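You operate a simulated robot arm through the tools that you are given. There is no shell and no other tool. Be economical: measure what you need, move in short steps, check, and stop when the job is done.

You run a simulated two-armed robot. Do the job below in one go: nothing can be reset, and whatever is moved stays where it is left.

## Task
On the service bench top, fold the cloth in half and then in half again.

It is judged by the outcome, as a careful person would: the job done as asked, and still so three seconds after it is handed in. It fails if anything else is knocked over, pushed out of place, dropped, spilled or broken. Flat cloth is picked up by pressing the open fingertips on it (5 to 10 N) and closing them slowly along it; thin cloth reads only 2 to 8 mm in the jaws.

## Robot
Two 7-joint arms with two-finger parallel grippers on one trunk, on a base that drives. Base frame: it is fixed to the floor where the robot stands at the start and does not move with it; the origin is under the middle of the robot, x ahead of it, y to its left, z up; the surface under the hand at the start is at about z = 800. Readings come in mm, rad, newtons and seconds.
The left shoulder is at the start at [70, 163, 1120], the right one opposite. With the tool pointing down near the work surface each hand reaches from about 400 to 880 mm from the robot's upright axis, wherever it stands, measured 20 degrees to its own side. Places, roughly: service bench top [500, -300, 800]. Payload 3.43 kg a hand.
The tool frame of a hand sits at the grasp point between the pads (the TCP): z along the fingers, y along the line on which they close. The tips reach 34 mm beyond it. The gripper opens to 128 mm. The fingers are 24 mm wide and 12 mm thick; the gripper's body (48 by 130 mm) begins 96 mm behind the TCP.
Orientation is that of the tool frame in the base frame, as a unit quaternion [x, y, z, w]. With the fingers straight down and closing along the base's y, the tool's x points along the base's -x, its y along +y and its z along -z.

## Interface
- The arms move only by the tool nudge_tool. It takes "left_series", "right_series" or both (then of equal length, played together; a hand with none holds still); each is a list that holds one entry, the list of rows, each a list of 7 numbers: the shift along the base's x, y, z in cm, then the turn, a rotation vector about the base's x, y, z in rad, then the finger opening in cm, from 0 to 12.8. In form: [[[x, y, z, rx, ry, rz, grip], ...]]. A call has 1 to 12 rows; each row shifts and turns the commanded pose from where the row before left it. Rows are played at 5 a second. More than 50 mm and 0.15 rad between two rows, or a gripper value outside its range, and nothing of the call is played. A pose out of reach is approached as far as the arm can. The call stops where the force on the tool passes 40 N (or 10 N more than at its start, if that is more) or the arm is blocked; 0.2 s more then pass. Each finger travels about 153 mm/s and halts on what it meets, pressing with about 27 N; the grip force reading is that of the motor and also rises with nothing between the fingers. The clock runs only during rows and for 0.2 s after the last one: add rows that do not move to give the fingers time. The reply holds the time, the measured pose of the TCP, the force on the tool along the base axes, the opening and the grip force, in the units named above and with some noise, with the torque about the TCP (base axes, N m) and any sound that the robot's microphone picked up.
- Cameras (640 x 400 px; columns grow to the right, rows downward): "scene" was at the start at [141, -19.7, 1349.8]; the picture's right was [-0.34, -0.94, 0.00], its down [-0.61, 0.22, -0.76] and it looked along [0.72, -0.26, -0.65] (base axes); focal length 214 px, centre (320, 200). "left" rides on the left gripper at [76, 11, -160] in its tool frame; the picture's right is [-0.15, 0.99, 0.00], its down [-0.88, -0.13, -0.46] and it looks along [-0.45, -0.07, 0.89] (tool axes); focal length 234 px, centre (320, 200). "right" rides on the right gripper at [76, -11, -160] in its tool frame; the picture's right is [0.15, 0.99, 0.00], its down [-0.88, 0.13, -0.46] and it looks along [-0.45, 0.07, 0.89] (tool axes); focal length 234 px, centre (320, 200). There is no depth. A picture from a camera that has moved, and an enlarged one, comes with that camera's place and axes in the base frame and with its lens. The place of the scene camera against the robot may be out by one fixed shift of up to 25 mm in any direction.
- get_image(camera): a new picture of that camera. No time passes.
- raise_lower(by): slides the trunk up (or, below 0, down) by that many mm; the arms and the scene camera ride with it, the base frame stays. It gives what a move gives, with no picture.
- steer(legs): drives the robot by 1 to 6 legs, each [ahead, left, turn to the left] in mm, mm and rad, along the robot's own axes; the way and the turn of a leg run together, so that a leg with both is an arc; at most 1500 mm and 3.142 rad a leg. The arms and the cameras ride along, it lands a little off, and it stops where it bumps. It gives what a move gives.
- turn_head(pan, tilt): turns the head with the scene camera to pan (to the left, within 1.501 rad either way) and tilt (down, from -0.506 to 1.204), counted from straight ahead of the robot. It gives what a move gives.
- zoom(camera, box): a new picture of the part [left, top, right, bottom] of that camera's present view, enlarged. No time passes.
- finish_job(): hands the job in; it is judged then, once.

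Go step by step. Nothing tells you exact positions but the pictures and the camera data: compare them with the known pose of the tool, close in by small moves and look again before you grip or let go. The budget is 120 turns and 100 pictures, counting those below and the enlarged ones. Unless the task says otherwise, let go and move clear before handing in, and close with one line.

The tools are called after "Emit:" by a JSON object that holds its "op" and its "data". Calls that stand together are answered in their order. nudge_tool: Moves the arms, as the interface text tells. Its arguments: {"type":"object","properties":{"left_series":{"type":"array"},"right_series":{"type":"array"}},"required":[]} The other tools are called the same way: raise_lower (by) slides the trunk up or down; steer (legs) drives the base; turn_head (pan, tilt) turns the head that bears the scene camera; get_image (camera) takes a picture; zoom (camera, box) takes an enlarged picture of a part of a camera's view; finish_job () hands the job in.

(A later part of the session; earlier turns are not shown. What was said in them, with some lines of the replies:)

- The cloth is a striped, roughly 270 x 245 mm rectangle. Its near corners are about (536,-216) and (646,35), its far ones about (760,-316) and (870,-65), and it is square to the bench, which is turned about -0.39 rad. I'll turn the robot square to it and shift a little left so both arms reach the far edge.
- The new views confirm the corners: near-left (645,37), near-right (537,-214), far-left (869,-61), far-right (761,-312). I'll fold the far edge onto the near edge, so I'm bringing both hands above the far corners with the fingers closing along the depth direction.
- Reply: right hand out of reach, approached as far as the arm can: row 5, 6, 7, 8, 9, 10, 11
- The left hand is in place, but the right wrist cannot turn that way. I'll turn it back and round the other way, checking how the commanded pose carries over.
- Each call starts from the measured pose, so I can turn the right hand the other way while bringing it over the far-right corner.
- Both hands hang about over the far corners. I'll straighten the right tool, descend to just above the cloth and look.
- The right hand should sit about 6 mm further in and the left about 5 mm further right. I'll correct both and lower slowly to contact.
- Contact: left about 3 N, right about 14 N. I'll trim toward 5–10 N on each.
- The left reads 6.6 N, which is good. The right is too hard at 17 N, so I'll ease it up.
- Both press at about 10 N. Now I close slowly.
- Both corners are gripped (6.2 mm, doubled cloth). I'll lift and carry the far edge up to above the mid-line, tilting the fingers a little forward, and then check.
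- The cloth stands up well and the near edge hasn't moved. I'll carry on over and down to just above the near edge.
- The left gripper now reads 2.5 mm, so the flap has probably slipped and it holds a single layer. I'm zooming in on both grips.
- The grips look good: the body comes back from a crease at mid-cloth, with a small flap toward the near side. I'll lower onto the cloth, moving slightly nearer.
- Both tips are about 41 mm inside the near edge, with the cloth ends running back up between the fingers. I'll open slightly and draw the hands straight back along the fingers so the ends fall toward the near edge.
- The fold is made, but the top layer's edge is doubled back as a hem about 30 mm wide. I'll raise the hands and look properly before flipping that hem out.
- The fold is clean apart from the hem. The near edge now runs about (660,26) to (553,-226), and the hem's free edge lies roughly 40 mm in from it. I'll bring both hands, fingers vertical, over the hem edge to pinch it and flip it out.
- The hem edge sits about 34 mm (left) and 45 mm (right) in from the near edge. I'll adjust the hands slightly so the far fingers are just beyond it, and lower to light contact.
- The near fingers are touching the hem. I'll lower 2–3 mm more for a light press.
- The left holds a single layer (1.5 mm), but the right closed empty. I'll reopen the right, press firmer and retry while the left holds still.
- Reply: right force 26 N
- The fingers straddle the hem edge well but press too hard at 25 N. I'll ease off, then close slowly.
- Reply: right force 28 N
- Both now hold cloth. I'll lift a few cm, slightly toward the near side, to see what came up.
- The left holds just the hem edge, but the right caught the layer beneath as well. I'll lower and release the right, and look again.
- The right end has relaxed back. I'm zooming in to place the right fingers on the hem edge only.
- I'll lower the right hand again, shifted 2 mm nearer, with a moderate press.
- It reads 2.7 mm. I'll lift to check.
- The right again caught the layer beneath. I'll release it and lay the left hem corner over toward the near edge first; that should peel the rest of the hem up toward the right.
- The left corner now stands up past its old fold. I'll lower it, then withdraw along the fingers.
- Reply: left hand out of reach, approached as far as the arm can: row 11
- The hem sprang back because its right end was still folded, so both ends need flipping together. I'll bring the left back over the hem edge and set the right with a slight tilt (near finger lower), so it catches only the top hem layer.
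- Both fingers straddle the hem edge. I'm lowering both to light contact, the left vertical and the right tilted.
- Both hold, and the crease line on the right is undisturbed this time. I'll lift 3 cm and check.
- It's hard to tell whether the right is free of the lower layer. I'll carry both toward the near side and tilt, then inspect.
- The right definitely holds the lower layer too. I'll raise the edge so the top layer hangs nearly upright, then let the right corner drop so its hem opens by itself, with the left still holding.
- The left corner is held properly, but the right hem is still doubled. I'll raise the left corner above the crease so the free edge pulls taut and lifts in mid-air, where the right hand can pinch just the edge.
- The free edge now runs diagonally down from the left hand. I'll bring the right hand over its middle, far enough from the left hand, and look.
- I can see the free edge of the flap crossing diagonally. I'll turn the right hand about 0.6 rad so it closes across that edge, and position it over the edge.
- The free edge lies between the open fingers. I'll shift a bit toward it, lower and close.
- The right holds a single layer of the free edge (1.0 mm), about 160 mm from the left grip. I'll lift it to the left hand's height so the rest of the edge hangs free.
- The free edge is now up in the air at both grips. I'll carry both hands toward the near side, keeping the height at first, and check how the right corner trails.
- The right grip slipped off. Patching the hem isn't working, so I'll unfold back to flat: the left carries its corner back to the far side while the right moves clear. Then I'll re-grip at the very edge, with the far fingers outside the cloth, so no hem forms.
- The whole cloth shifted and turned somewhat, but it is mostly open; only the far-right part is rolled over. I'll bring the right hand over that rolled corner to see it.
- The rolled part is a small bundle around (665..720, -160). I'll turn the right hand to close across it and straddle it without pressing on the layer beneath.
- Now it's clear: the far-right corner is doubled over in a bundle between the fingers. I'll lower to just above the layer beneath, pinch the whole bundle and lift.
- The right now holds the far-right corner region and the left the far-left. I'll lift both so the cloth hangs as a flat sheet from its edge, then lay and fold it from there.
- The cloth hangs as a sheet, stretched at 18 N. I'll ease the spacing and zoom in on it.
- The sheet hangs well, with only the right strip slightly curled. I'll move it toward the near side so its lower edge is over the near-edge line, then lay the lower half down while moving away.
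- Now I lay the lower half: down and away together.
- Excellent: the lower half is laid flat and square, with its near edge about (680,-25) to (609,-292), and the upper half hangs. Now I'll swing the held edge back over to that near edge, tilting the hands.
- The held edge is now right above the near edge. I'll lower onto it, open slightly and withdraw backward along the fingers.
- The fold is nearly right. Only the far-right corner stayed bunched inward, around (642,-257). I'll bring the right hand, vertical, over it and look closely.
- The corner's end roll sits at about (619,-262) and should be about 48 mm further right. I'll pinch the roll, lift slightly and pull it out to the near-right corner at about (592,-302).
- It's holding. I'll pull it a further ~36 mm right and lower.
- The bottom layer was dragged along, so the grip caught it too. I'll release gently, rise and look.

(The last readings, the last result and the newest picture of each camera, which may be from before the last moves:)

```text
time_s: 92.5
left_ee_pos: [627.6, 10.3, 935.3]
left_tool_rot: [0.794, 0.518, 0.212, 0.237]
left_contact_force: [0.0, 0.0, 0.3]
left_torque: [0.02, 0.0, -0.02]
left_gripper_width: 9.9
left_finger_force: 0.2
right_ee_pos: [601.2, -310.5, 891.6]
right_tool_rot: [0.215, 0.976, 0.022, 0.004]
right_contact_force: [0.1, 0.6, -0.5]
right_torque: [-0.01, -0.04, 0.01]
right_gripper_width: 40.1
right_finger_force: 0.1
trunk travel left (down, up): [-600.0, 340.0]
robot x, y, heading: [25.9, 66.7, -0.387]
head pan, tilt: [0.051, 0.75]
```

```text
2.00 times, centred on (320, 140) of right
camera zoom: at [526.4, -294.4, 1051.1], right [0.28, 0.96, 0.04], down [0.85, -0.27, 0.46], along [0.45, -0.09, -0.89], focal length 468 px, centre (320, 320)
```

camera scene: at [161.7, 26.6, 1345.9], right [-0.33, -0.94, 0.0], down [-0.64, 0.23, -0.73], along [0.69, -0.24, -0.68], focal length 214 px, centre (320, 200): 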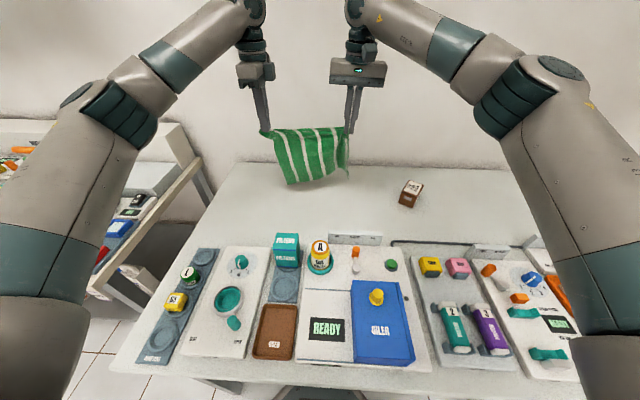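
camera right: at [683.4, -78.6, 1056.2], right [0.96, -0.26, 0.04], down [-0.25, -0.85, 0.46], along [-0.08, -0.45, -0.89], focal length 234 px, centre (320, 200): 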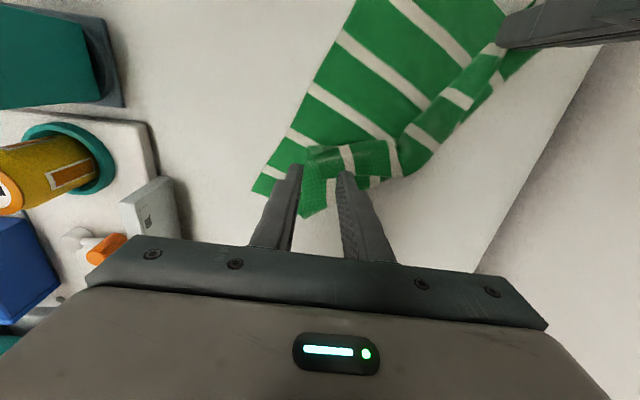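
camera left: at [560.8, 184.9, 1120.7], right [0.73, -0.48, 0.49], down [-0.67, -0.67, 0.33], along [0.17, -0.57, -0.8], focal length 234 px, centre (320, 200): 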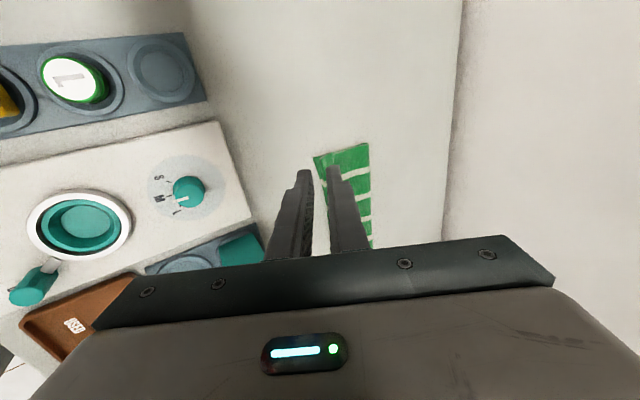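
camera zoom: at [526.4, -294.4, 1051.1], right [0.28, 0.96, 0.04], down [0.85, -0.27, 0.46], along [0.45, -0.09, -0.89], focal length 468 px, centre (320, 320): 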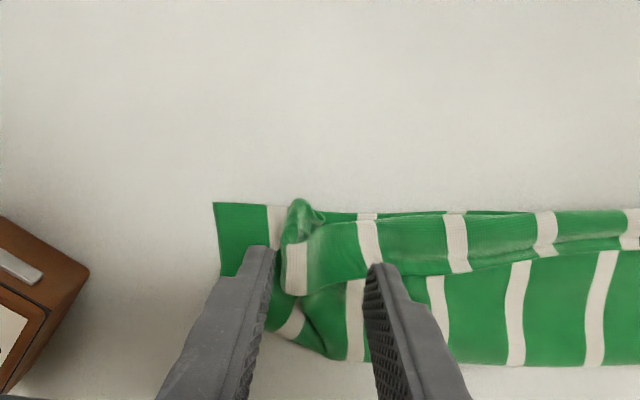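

Same layout, just shifted right. I'll re-pinch the roll higher up, with the tips about 14 mm above the bench, and lift to check that only the top layer comes.

Emit:
{"op": "nudge_tool", "data": {"right_series": [[[-0.7, -0.2, -1.5, 0, 0, 0, 4], [0, 0, -1.5, 0, 0, 0, 4], [0, 0, -1.35, 0, 0, 0, 4], [0, 0, 0, 0, 0, 0, 3], [0, 0, 0, 0, 0, 0, 2], [0, 0, 0, 0, 0, 0, 1], [0, 0, 0, 0, 0, 0, 0], [0, 0, 0, 0, 0, 0, 0], [0, 0, 1.2, 0, 0, 0, 0], [0, 0, 1.5, 0, 0, 0, 0], [0, 0, 1.5, 0, 0, 0, 0], [0, 0, 0, 0, 0, 0, 0]]]}}

Emit:
{"op": "zoom", "data": {"camera": "right", "box": [160, 40, 480, 240]}}

```text
time_s: 95.0
left_ee_pos: [627.4, 10.5, 936.2]
left_tool_rot: [0.794, 0.519, 0.212, 0.238]
left_contact_force: [0.9, -0.4, -0.4]
left_torque: [0.03, 0.0, -0.03]
left_gripper_width: 9.8
left_finger_force: 0.0
right_ee_pos: [594.8, -310.9, 890.8]
right_tool_rot: [0.215, 0.976, 0.022, 0.004]
right_contact_force: [0.2, 0.4, 0.8]
right_torque: [-0.02, 0.04, 0.01]
right_gripper_width: 3.6
right_finger_force: 27.0
trunk travel left (down, up): [-600.0, 340.0]
robot x, y, heading: [25.5, 69.3, -0.391]
head pan, tilt: [0.051, 0.75]
```

```text
2.00 times, centred on (320, 140) of right
camera zoom: at [519.3, -296.1, 1050.2], right [0.28, 0.96, 0.04], down [0.85, -0.27, 0.46], along [0.45, -0.09, -0.89], focal length 468 px, centre (320, 320)
```

zoom: 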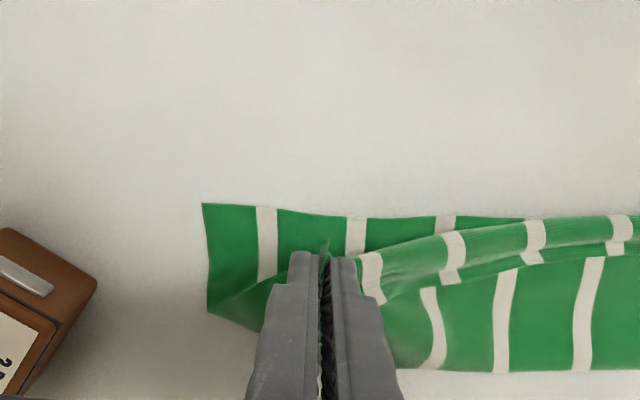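

Only the top layer came up. I'll pull it out to the near-right corner, tilt and lower.

Emit:
{"op": "nudge_tool", "data": {"right_series": [[[-0.36, -0.72, 0, 0, 0, 0, 0], [-0.36, -0.72, 0, 0, 0, 0, 0], [-0.36, -0.72, 0, 0, 0, 0, 0], [-0.36, -0.72, 0, 0, 0, 0, 0], [-0.36, -0.72, 0, 0, 0, 0, 0], [-0.31, 0.08, -0.7, -0.026, -0.097, 0, 0], [-0.31, 0.08, -0.9, -0.026, -0.097, 0, 0], [-0.31, 0.08, -0.9, -0.026, -0.097, 0, 0], [-0.31, 0.08, -0.9, -0.026, -0.097, 0, 0], [-0.31, 0.08, -0.9, -0.026, -0.097, 0, 0], [0, 0, 0, 0, 0, 0, 0]]]}}

Emit:
{"op": "zoom", "data": {"camera": "right", "box": [160, 40, 480, 240]}}

```text
time_s: 97.5
left_ee_pos: [627.6, 10.7, 935.9]
left_tool_rot: [0.794, 0.518, 0.211, 0.237]
left_contact_force: [-0.1, 0.5, 0.5]
left_torque: [0.01, -0.01, -0.01]
left_gripper_width: 9.8
left_finger_force: 0.1
right_ee_pos: [562.4, -343.7, 847.9]
right_tool_rot: [0.203, 0.946, 0.01, 0.253]
right_contact_force: [-0.5, 0.5, 1.0]
right_torque: [-0.04, 0.02, 0.0]
right_gripper_width: 3.6
right_finger_force: 27.6
trunk travel left (down, up): [-600.0, 340.0]
robot x, y, heading: [27.5, 64.1, -0.394]
head pan, tilt: [0.051, 0.75]
```

```text
2.00 times, centred on (320, 140) of right
camera zoom: at [421.0, -310.5, 949.9], right [0.26, 0.96, 0.05], down [0.53, -0.18, 0.83], along [0.81, -0.19, -0.55], focal length 468 px, centre (320, 320)
```

zoom: 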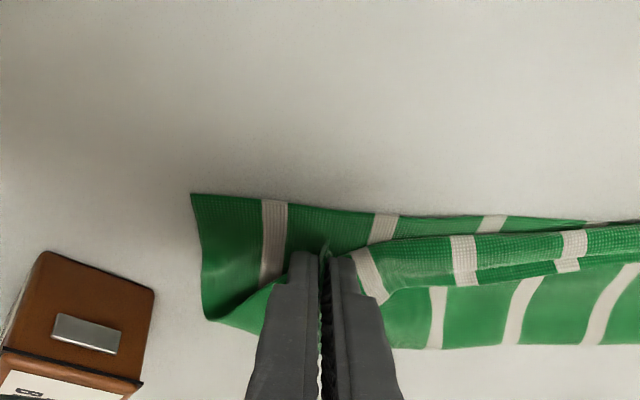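

The grip holds a gathered ridge, so the cloth slid along while the corner strip stayed curled. I'll press lightly and open the jaws so the outer finger drags the strip outward and spreads it, then lift off and look.

Emit:
{"op": "nudge_tool", "data": {"right_series": [[[0, 0, -0.5, 0, 0, 0, 0], [0, 0, -0.25, 0, 0, 0, 0.4], [-0.13, -0.48, 0, 0, 0, 0, 1.2], [-0.13, -0.48, 0, 0, 0, 0, 2], [-0.13, -0.48, 0, 0, 0, 0, 3], [-0.13, -0.48, 0, 0, 0, 0, 4], [-0.13, -0.48, 0, 0, 0, 0, 5], [0, 0, 0.5, 0, 0, 0, 5], [-0.3, 0, 2, 0, 0, 0, 5], [-0.5, -2, 3, 0, 0, 0, 5], [0, -3, 3, 0, 0, 0, 5], [0, -3, 3, 0, 0, 0, 5]]]}}

Emit:
{"op": "zoom", "data": {"camera": "scene", "box": [250, 150, 410, 250]}}

```text
time_s: 100.0
left_ee_pos: [626.0, 10.8, 935.6]
left_tool_rot: [0.794, 0.519, 0.212, 0.236]
left_contact_force: [0.6, 0.6, 0.6]
left_torque: [0.01, -0.04, 0.0]
left_gripper_width: 10.1
left_finger_force: 0.0
right_ee_pos: [545.6, -448.2, 955.5]
right_tool_rot: [0.202, 0.946, 0.011, 0.252]
right_contact_force: [0.7, -0.8, -0.9]
right_torque: [0.0, -0.03, -0.04]
right_gripper_width: 49.9
right_finger_force: 0.1
trunk travel left (down, up): [-600.0, 340.0]
robot x, y, heading: [28.8, 65.7, -0.391]
head pan, tilt: [0.051, 0.75]
```

```text
4.00 times, centred on (330, 200) of scene
camera zoom: at [161.2, 26.2, 1345.8], right [-0.33, -0.94, 0.0], down [-0.64, 0.23, -0.73], along [0.69, -0.24, -0.68], focal length 858 px, centre (280, 200)
```

zoom: 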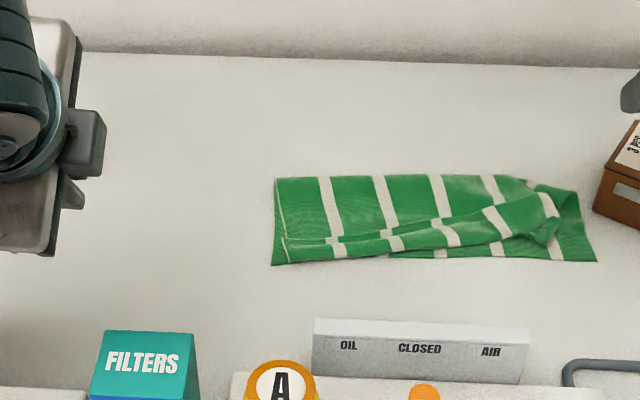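

The first fold is now good: the layers align at the left, and only the far-right corner strip is a little short. For the second fold I'll take the left short edge, both layers, about (614,-130) to (720,-169), and bring it over to the right. First I'm straightening the left hand over that edge.

Emit:
{"op": "nudge_tool", "data": {"left_series": [[[0.78, -3.3, -0.2, 0.033, 0.125, 0, 2], [0.78, -3.3, -0.2, 0.033, 0.125, 0, 2], [0.78, -3.3, -0.2, 0.033, 0.125, 0, 2], [0.78, -3.3, -0.2, 0.033, 0.125, 0, 2], [0.78, -3.3, -0.2, 0.033, 0.125, 0, 2], [0, 0, -0.6, 0, 0, 0.138, 2], [0, 0, -0.6, 0, 0, 0.138, 2], [0, 0, -0.6, 0, 0, 0.138, 2], [0, 0, -0.6, 0, 0, 0.138, 2], [0, 0, -0.6, 0, 0, 0.138, 2], [0, 0, -0.6, 0, 0, 0.138, 2], [0, 0, 0, 0, 0, 0, 2]]]}}

Emit:
{"op": "nudge_tool", "data": {"left_series": [[[0, 0, -0.1, 0, 0, 0.138, 2], [0, 0, -0.1, 0, 0, 0.138, 2], [0, 0, -0.1, 0, 0, 0.138, 2], [0, 0, -0.1, 0, 0, 0.138, 2], [0, 0, -0.1, 0, 0, 0.138, 2], [0, 0, -0.1, 0, 0, 0.138, 2], [0, 0, 0, 0, 0, 0, 2]]]}}

Emit:
{"op": "zoom", "data": {"camera": "left", "box": [160, 40, 480, 240]}}

```text
time_s: 102.7
left_ee_pos: [667.6, -154.7, 890.0]
left_tool_rot: [0.545, 0.839, 0.0, 0.001]
left_contact_force: [0.0, -0.2, -0.4]
left_torque: [-0.02, -0.01, -0.01]
left_gripper_width: 19.6
left_finger_force: 0.1
right_ee_pos: [547.1, -448.6, 956.3]
right_tool_rot: [0.203, 0.946, 0.01, 0.252]
right_contact_force: [0.1, 0.2, 0.3]
right_torque: [-0.03, 0.01, 0.01]
right_gripper_width: 50.1
right_finger_force: 0.1
trunk travel left (down, up): [-600.0, 340.0]
robot x, y, heading: [25.5, 66.7, -0.392]
head pan, tilt: [0.051, 0.75]
```

```text
time_s: 104.2
left_ee_pos: [667.5, -154.4, 883.8]
left_tool_rot: [0.162, 0.987, 0.001, 0.001]
left_contact_force: [-0.5, -0.2, 0.7]
left_torque: [-0.01, -0.01, -0.05]
left_gripper_width: 19.7
left_finger_force: 0.0
right_ee_pos: [546.2, -448.5, 955.7]
right_tool_rot: [0.203, 0.946, 0.01, 0.251]
right_contact_force: [0.2, 0.8, -1.2]
right_torque: [0.02, -0.01, 0.0]
right_gripper_width: 50.1
right_finger_force: 0.0
trunk travel left (down, up): [-600.0, 340.0]
robot x, y, heading: [27.7, 65.8, -0.394]
head pan, tilt: [0.051, 0.75]
```

```text
2.00 times, centred on (320, 140) of left
camera zoom: at [599.6, -120.5, 1042.8], right [0.45, 0.89, 0.0], down [0.79, -0.41, 0.46], along [0.41, -0.21, -0.89], focal length 468 px, centre (320, 320)
```

zoom: 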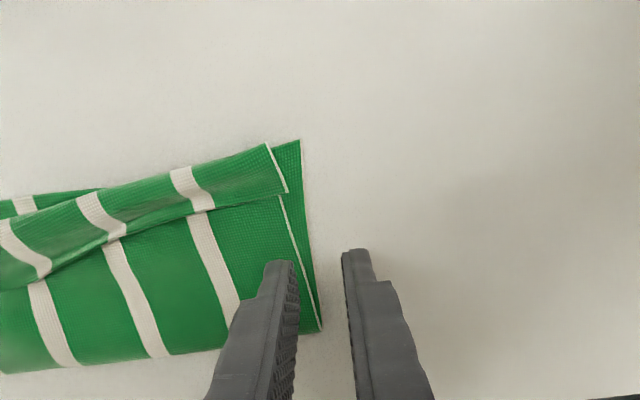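

The left edge is clear: the top layer's edge is about 10 mm inside the bottom one. I'll shift 12 mm inward so the jaws straddle both edges, and lower to contact.

Emit:
{"op": "nudge_tool", "data": {"left_series": [[[-0.38, -1.14, -1.5, 0, 0, 0, 3], [0, 0, -1.5, 0, 0, 0, 3], [0, 0, -1.2, 0, 0, 0, 3], [0, 0, -0.3, 0, 0, 0, 3], [0, 0, -0.2, 0, 0, 0, 3], [0, 0, 0, 0, 0, 0, 3]]]}}

```text
time_s: 105.7
left_ee_pos: [662.7, -166.3, 836.9]
left_tool_rot: [0.162, 0.987, 0.0, 0.001]
left_contact_force: [0.6, -0.4, 0.3]
left_torque: [-0.05, 0.03, 0.0]
left_gripper_width: 30.3
left_finger_force: 0.2
right_ee_pos: [547.6, -447.0, 957.0]
right_tool_rot: [0.203, 0.946, 0.009, 0.253]
right_contact_force: [0.1, 0.1, 0.0]
right_torque: [0.01, -0.02, -0.03]
right_gripper_width: 50.0
right_finger_force: 0.2
trunk travel left (down, up): [-600.0, 340.0]
robot x, y, heading: [26.8, 63.3, -0.389]
head pan, tilt: [0.051, 0.75]
```

Emit:
{"op": "nudge_tool", "data": {"left_series": [[[0, 0, -0.15, 0, 0, 0, 3], [0, 0, -0.07, 0, 0, 0, 3], [0, 0, 0, 0, 0, 0, 3]]]}}

```text
time_s: 106.5
left_ee_pos: [663.8, -165.3, 835.0]
left_tool_rot: [0.163, 0.987, 0.001, 0.002]
left_contact_force: [2.2, -0.5, 11.2]
left_torque: [-0.22, 0.03, 0.04]
left_gripper_width: 29.7
left_finger_force: 0.1
right_ee_pos: [546.4, -448.1, 956.0]
right_tool_rot: [0.203, 0.946, 0.01, 0.253]
right_contact_force: [-0.8, -0.2, 1.3]
right_torque: [0.01, 0.02, 0.01]
right_gripper_width: 49.9
right_finger_force: 0.0
trunk travel left (down, up): [-600.0, 340.0]
robot x, y, heading: [24.0, 65.7, -0.387]
head pan, tilt: [0.051, 0.75]
```

11 N of contact is a good press. I'll close slowly and lift a little.

Emit:
{"op": "nudge_tool", "data": {"left_series": [[[0, 0, 0, 0, 0, 0, 2.6], [0, 0, 0, 0, 0, 0, 2.2], [0, 0, 0, 0, 0, 0, 1.8], [0, 0, 0, 0, 0, 0, 1.4], [0, 0, 0, 0, 0, 0, 1.0], [0, 0, 0, 0, 0, 0, 0.6], [0, 0, 0, 0, 0, 0, 0.2], [0, 0, 0, 0, 0, 0, 0], [0, 0, 0, 0, 0, 0, 0], [0, 0, 1, 0, 0, 0, 0], [0, 0, 1.5, 0, 0, 0, 0], [0, 0, 0, 0, 0, 0, 0]]]}}

Emit:
{"op": "zoom", "data": {"camera": "left", "box": [160, 40, 480, 240]}}

```text
time_s: 109.0
left_ee_pos: [663.2, -165.8, 858.7]
left_tool_rot: [0.162, 0.987, 0.002, 0.0]
left_contact_force: [0.2, 0.6, -0.1]
left_torque: [0.01, 0.02, 0.0]
left_gripper_width: 2.0
left_finger_force: 26.6
right_ee_pos: [547.0, -448.5, 955.2]
right_tool_rot: [0.203, 0.946, 0.01, 0.253]
right_contact_force: [1.0, 0.0, 0.8]
right_torque: [-0.01, -0.02, 0.0]
right_gripper_width: 50.1
right_finger_force: 0.1
trunk travel left (down, up): [-600.0, 340.0]
robot x, y, heading: [24.4, 63.6, -0.388]
head pan, tilt: [0.051, 0.75]
```

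```text
2.00 times, centred on (320, 140) of left
camera zoom: at [595.9, -131.7, 1018.1], right [0.46, 0.89, 0.0], down [0.79, -0.41, 0.46], along [0.41, -0.21, -0.89], focal length 468 px, centre (320, 320)
```

zoom: 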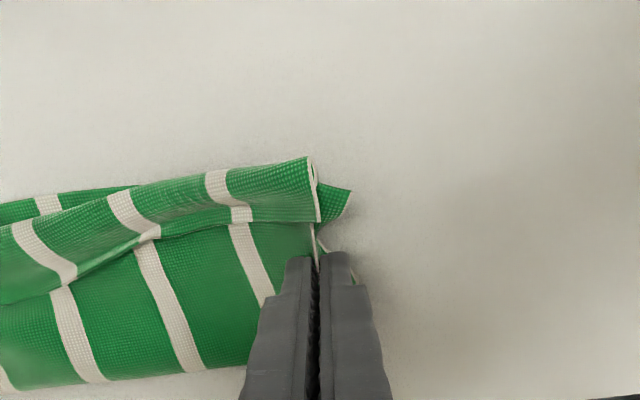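

Both edges are pinched. I'll swing the left edge over to the right in an arc, with the right hand moving well out of the way at the same time.

Emit:
{"op": "nudge_tool", "data": {"right_series": [[[-1, -1.5, 2, 0, 0, 0, 5], [-1, -2, 2, 0, 0, 0, 5], [-1, -2, 2, 0, 0, 0, 5], [-1, -2, 2, 0, 0, 0, 5], [-1, -2, 1, 0, 0, 0, 5], [-1, -2, 0, 0, 0, 0, 5], [0, 0, 0, 0, 0, 0, 5], [0, 0, 0, 0, 0, 0, 5], [0, 0, 0, 0, 0, 0, 5], [0, 0, 0, 0, 0, 0, 5], [0, 0, 0, 0, 0, 0, 5], [0, 0, 0, 0, 0, 0, 5]]], "left_series": [[[-0.43, -1.12, 3.7, 0, 0, 0, 0], [-0.83, -2.14, 3.3, 0, 0, 0, 0], [-1.08, -2.8, 2.3, 0, 0, 0, 0], [-1.26, -3.26, 1.0, 0.059, -0.02, 0, 0], [-1.26, -3.26, 0, 0.059, -0.02, 0, 0], [-1.26, -3.26, -1.2, 0.059, -0.02, 0, 0], [-1.08, -2.8, -2.0, 0.059, -0.02, 0, 0], [-0.9, -2.33, -2.4, 0.059, -0.02, 0, 0], [-0.72, -1.86, -2.4, 0.059, -0.02, 0, 0], [-0.47, -1.21, -2.0, 0.059, -0.02, 0, 0], [0, 0, 0, 0.059, -0.02, 0, 0], [0, 0, 0, 0, 0, 0, 0]]]}}

Emit:
{"op": "get_image", "data": {"camera": "scene"}}

```text
time_s: 111.7
left_ee_pos: [588.0, -306.3, 888.0]
left_tool_rot: [0.159, 0.966, 0.199, 0.035]
left_contact_force: [0.7, 0.1, 0.0]
left_torque: [-0.06, 0.01, -0.01]
left_gripper_width: 2.3
left_finger_force: 27.5
left hand out of reach, approached as far as the arm can: row 7, 8, 9, 10, 11
right_ee_pos: [485.8, -564.9, 1045.4]
right_tool_rot: [0.203, 0.946, 0.01, 0.251]
right_contact_force: [0.2, 0.1, -0.3]
right_torque: [-0.04, -0.02, 0.0]
right_gripper_width: 50.1
right_finger_force: 0.1
trunk travel left (down, up): [-600.0, 340.0]
robot x, y, heading: [25.2, 63.6, -0.395]
head pan, tilt: [0.051, 0.75]
```

```text
7 pictures are left
camera scene: at [161.5, 26.2, 1345.9], right [-0.33, -0.94, 0.0], down [-0.64, 0.23, -0.73], along [0.69, -0.24, -0.68], focal length 214 px, centre (320, 200)
```

scene: 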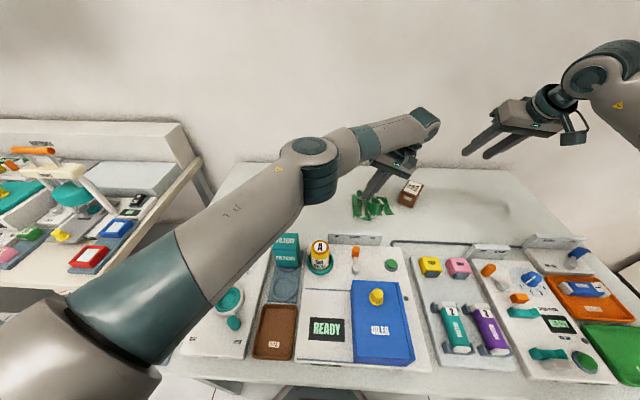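

The left arm hit its reach about 100 mm short. I'll lower a little here, then let the base carry the hand to the right by driving sideways.

Emit:
{"op": "nudge_tool", "data": {"left_series": [[[0, 0, -0.9, 0, 0, 0, 0], [0, 0, -0.9, 0, 0, 0, 0], [0, 0, -0.9, 0, 0, 0, 0], [0, 0, 0, 0, 0, 0, 0]]]}}

Emit:
{"op": "steer", "data": {"legs": [[0, -60, 0]]}}

```text
time_s: 112.7
left_ee_pos: [587.3, -306.2, 859.9]
left_tool_rot: [0.159, 0.966, 0.198, 0.036]
left_contact_force: [-0.5, 0.7, 0.6]
left_torque: [-0.06, 0.0, -0.01]
left_gripper_width: 2.1
left_finger_force: 27.3
right_ee_pos: [486.5, -563.7, 1045.2]
right_tool_rot: [0.202, 0.946, 0.011, 0.252]
right_contact_force: [-0.4, 0.0, 0.3]
right_torque: [0.0, -0.01, -0.03]
right_gripper_width: 50.0
right_finger_force: 0.1
trunk travel left (down, up): [-600.0, 340.0]
robot x, y, heading: [25.9, 62.3, -0.389]
head pan, tilt: [0.051, 0.75]
```

```text
time_s: 113.6
left_ee_pos: [564.9, -360.7, 861.4]
left_tool_rot: [0.16, 0.966, 0.199, 0.035]
left_contact_force: [0.0, 0.8, 0.0]
left_torque: [-0.01, -0.01, 0.02]
left_gripper_width: 2.3
left_finger_force: 26.9
right_ee_pos: [464.4, -618.1, 1045.9]
right_tool_rot: [0.203, 0.946, 0.011, 0.251]
right_contact_force: [0.2, -0.3, 0.6]
right_torque: [0.04, -0.01, 0.04]
right_gripper_width: 50.0
right_finger_force: 0.0
trunk travel left (down, up): [-600.0, 340.0]
robot x, y, heading: [2.9, 7.2, -0.391]
head pan, tilt: [0.051, 0.75]
```

The drive works and the grip holds. I'm checking the clearance to the brown box before the last bit.

Emit:
{"op": "zoom", "data": {"camera": "scene", "box": [290, 120, 450, 220]}}

```text
4.00 times, centred on (370, 170) of scene
camera zoom: at [139.0, -29.2, 1345.9], right [-0.33, -0.94, 0.0], down [-0.64, 0.23, -0.73], along [0.69, -0.24, -0.68], focal length 858 px, centre (120, 320)
```

zoom: 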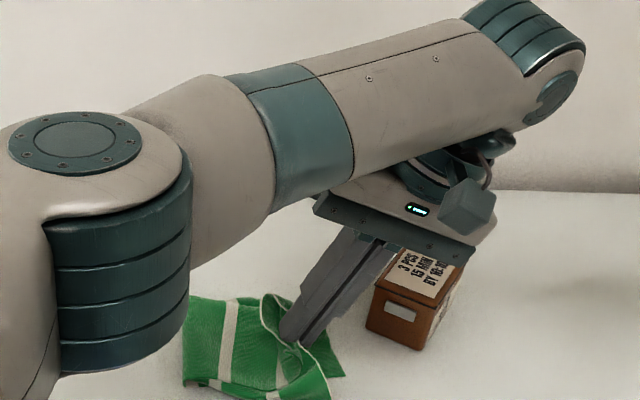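

The box's front-left corner is at about (579,-430) and 56 mm tall, so there's room if I use less tilt. I'll drive 38 mm more, then reduce the tilt and lower.

Emit:
{"op": "steer", "data": {"legs": [[0, -38, 0]]}}

Emit:
{"op": "nudge_tool", "data": {"left_series": [[[0.55, -0.2, -0.3, -0.076, 0.026, 0, 0], [0.55, -0.2, -0.4, -0.076, 0.026, 0, 0], [0, 0, -0.6, 0, 0, 0, 0], [0, 0, 0, 0, 0, 0, 0]]]}}

Emit:
{"op": "zoom", "data": {"camera": "left", "box": [160, 40, 480, 240]}}

```text
time_s: 114.5
left_ee_pos: [551.7, -393.8, 861.2]
left_tool_rot: [0.159, 0.966, 0.199, 0.034]
left_contact_force: [-0.5, -0.1, 0.0]
left_torque: [-0.01, -0.03, 0.0]
left_gripper_width: 2.2
left_finger_force: 26.4
right_ee_pos: [451.5, -651.9, 1045.5]
right_tool_rot: [0.202, 0.946, 0.009, 0.253]
right_contact_force: [-0.8, -0.1, 1.0]
right_torque: [0.0, 0.03, -0.02]
right_gripper_width: 49.9
right_finger_force: 0.0
trunk travel left (down, up): [-600.0, 340.0]
robot x, y, heading: [-9.1, -26.8, -0.392]
head pan, tilt: [0.051, 0.75]
```

```text
time_s: 115.5
left_ee_pos: [563.5, -396.5, 848.9]
left_tool_rot: [0.16, 0.979, 0.121, 0.02]
left_contact_force: [-0.8, 0.9, -0.1]
left_torque: [0.0, -0.01, 0.0]
left_gripper_width: 2.4
left_finger_force: 26.4
right_ee_pos: [452.2, -651.4, 1045.5]
right_tool_rot: [0.202, 0.946, 0.011, 0.252]
right_contact_force: [0.1, -0.3, 0.8]
right_torque: [-0.01, -0.05, -0.02]
right_gripper_width: 50.3
right_finger_force: 0.0
trunk travel left (down, up): [-600.0, 340.0]
robot x, y, heading: [-12.0, -25.2, -0.387]
head pan, tilt: [0.051, 0.75]
```

```text
2.00 times, centred on (320, 140) of left
camera zoom: at [483.4, -400.0, 1005.2], right [0.45, 0.86, 0.24], down [0.76, -0.51, 0.41], along [0.48, 0.0, -0.88], focal length 468 px, centre (320, 320)
```

zoom: 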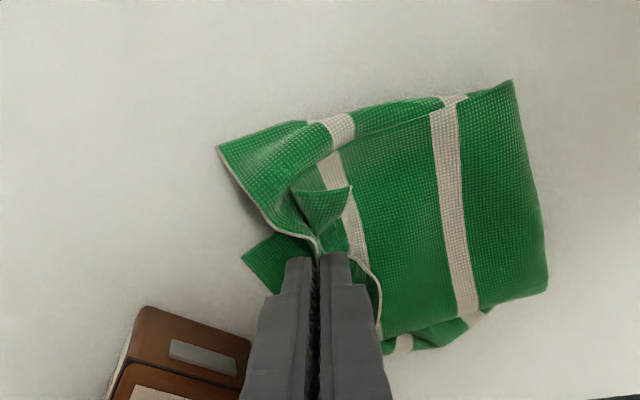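

The second fold is over. I'll lower the last few mm, open and withdraw straight up.

Emit:
{"op": "nudge_tool", "data": {"left_series": [[[0, 0, -0.5, 0, 0, 0, 0], [0, 0, 0, 0, 0, 0, 0.6], [0, 0, 0, 0, 0, 0, 1.2], [-0.1, -0.2, 0.5, 0, 0, 0, 1.2], [-0.1, -0.2, 0.6, 0, 0, 0, 1.2], [-0.1, -0.2, 0.8, 0, 0, 0, 1.2], [-0.1, -0.2, 1.5, 0, 0, 0, 1.2], [0, 0, 2.5, 0, 0, 0, 1.2], [0, 1, 3, 0, 0, 0, 1.2], [0, 2, 3, 0, 0, 0, 1.2], [0, 3, 2, 0, 0, 0, 1.2], [0, 3.5, 0, 0, 0, 0, 1.2]]]}}

Emit:
{"op": "nudge_tool", "data": {"left_series": [[[0, 4, 0, 0, 0, 0, 1.2], [0, 4, 0, 0, 0, 0, 1.2], [0, 4, 0, 0, 0, 0, 1.2], [0, 4, 0, 0, 0, 0, 1.2], [0, 0, 0, 0, 0, 0, 1.2]]]}}

Emit:
{"op": "zoom", "data": {"camera": "scene", "box": [300, 130, 460, 230]}}

```text
time_s: 118.1
left_ee_pos: [558.7, -310.6, 983.4]
left_tool_rot: [0.16, 0.98, 0.12, 0.021]
left_contact_force: [-0.1, -0.1, -0.8]
left_torque: [-0.05, 0.02, -0.02]
left_gripper_width: 12.0
left_finger_force: 0.2
right_ee_pos: [452.1, -650.4, 1045.8]
right_tool_rot: [0.202, 0.946, 0.009, 0.252]
right_contact_force: [0.4, 0.4, -0.8]
right_torque: [0.01, 0.02, -0.03]
right_gripper_width: 50.1
right_finger_force: 0.1
trunk travel left (down, up): [-600.0, 340.0]
robot x, y, heading: [-11.3, -25.9, -0.391]
head pan, tilt: [0.051, 0.75]
```

```text
time_s: 119.3
left_ee_pos: [558.6, -152.2, 981.3]
left_tool_rot: [0.161, 0.979, 0.121, 0.021]
left_contact_force: [-0.6, -0.6, -0.3]
left_torque: [0.04, 0.0, 0.01]
left_gripper_width: 11.9
left_finger_force: 0.0
right_ee_pos: [451.9, -653.4, 1044.2]
right_tool_rot: [0.202, 0.946, 0.01, 0.253]
right_contact_force: [0.2, -0.3, 0.6]
right_torque: [0.04, 0.01, -0.05]
right_gripper_width: 50.1
right_finger_force: 0.1
trunk travel left (down, up): [-600.0, 340.0]
robot x, y, heading: [-15.1, -24.1, -0.382]
head pan, tilt: [0.051, 0.75]
```

```text
4.00 times, centred on (380, 180) of scene
camera zoom: at [124.9, -64.3, 1345.8], right [-0.33, -0.94, 0.0], down [-0.64, 0.23, -0.73], along [0.69, -0.24, -0.68], focal length 858 px, centre (80, 280)
```

zoom: 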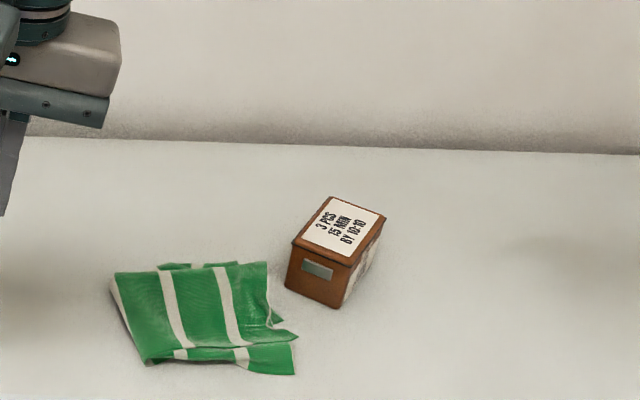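

The cloth lies in a quarter-size packet, both hands are clear, and nothing else has been touched. I'm handing in.

Emit:
{"op": "finish_job", "data": {}}

```text
The job is handed in.
```

The cloth is folded in half and then in half again, and lies as a packet of about 140 x 120 mm on the bench. The fold is not perfectly neat: one corner of the first fold is curled in, leaving that layer about 25 mm short there. The packet also ended up further right than where the cloth started, close to the brown box. I saw no sign that anything else was touched or moved.
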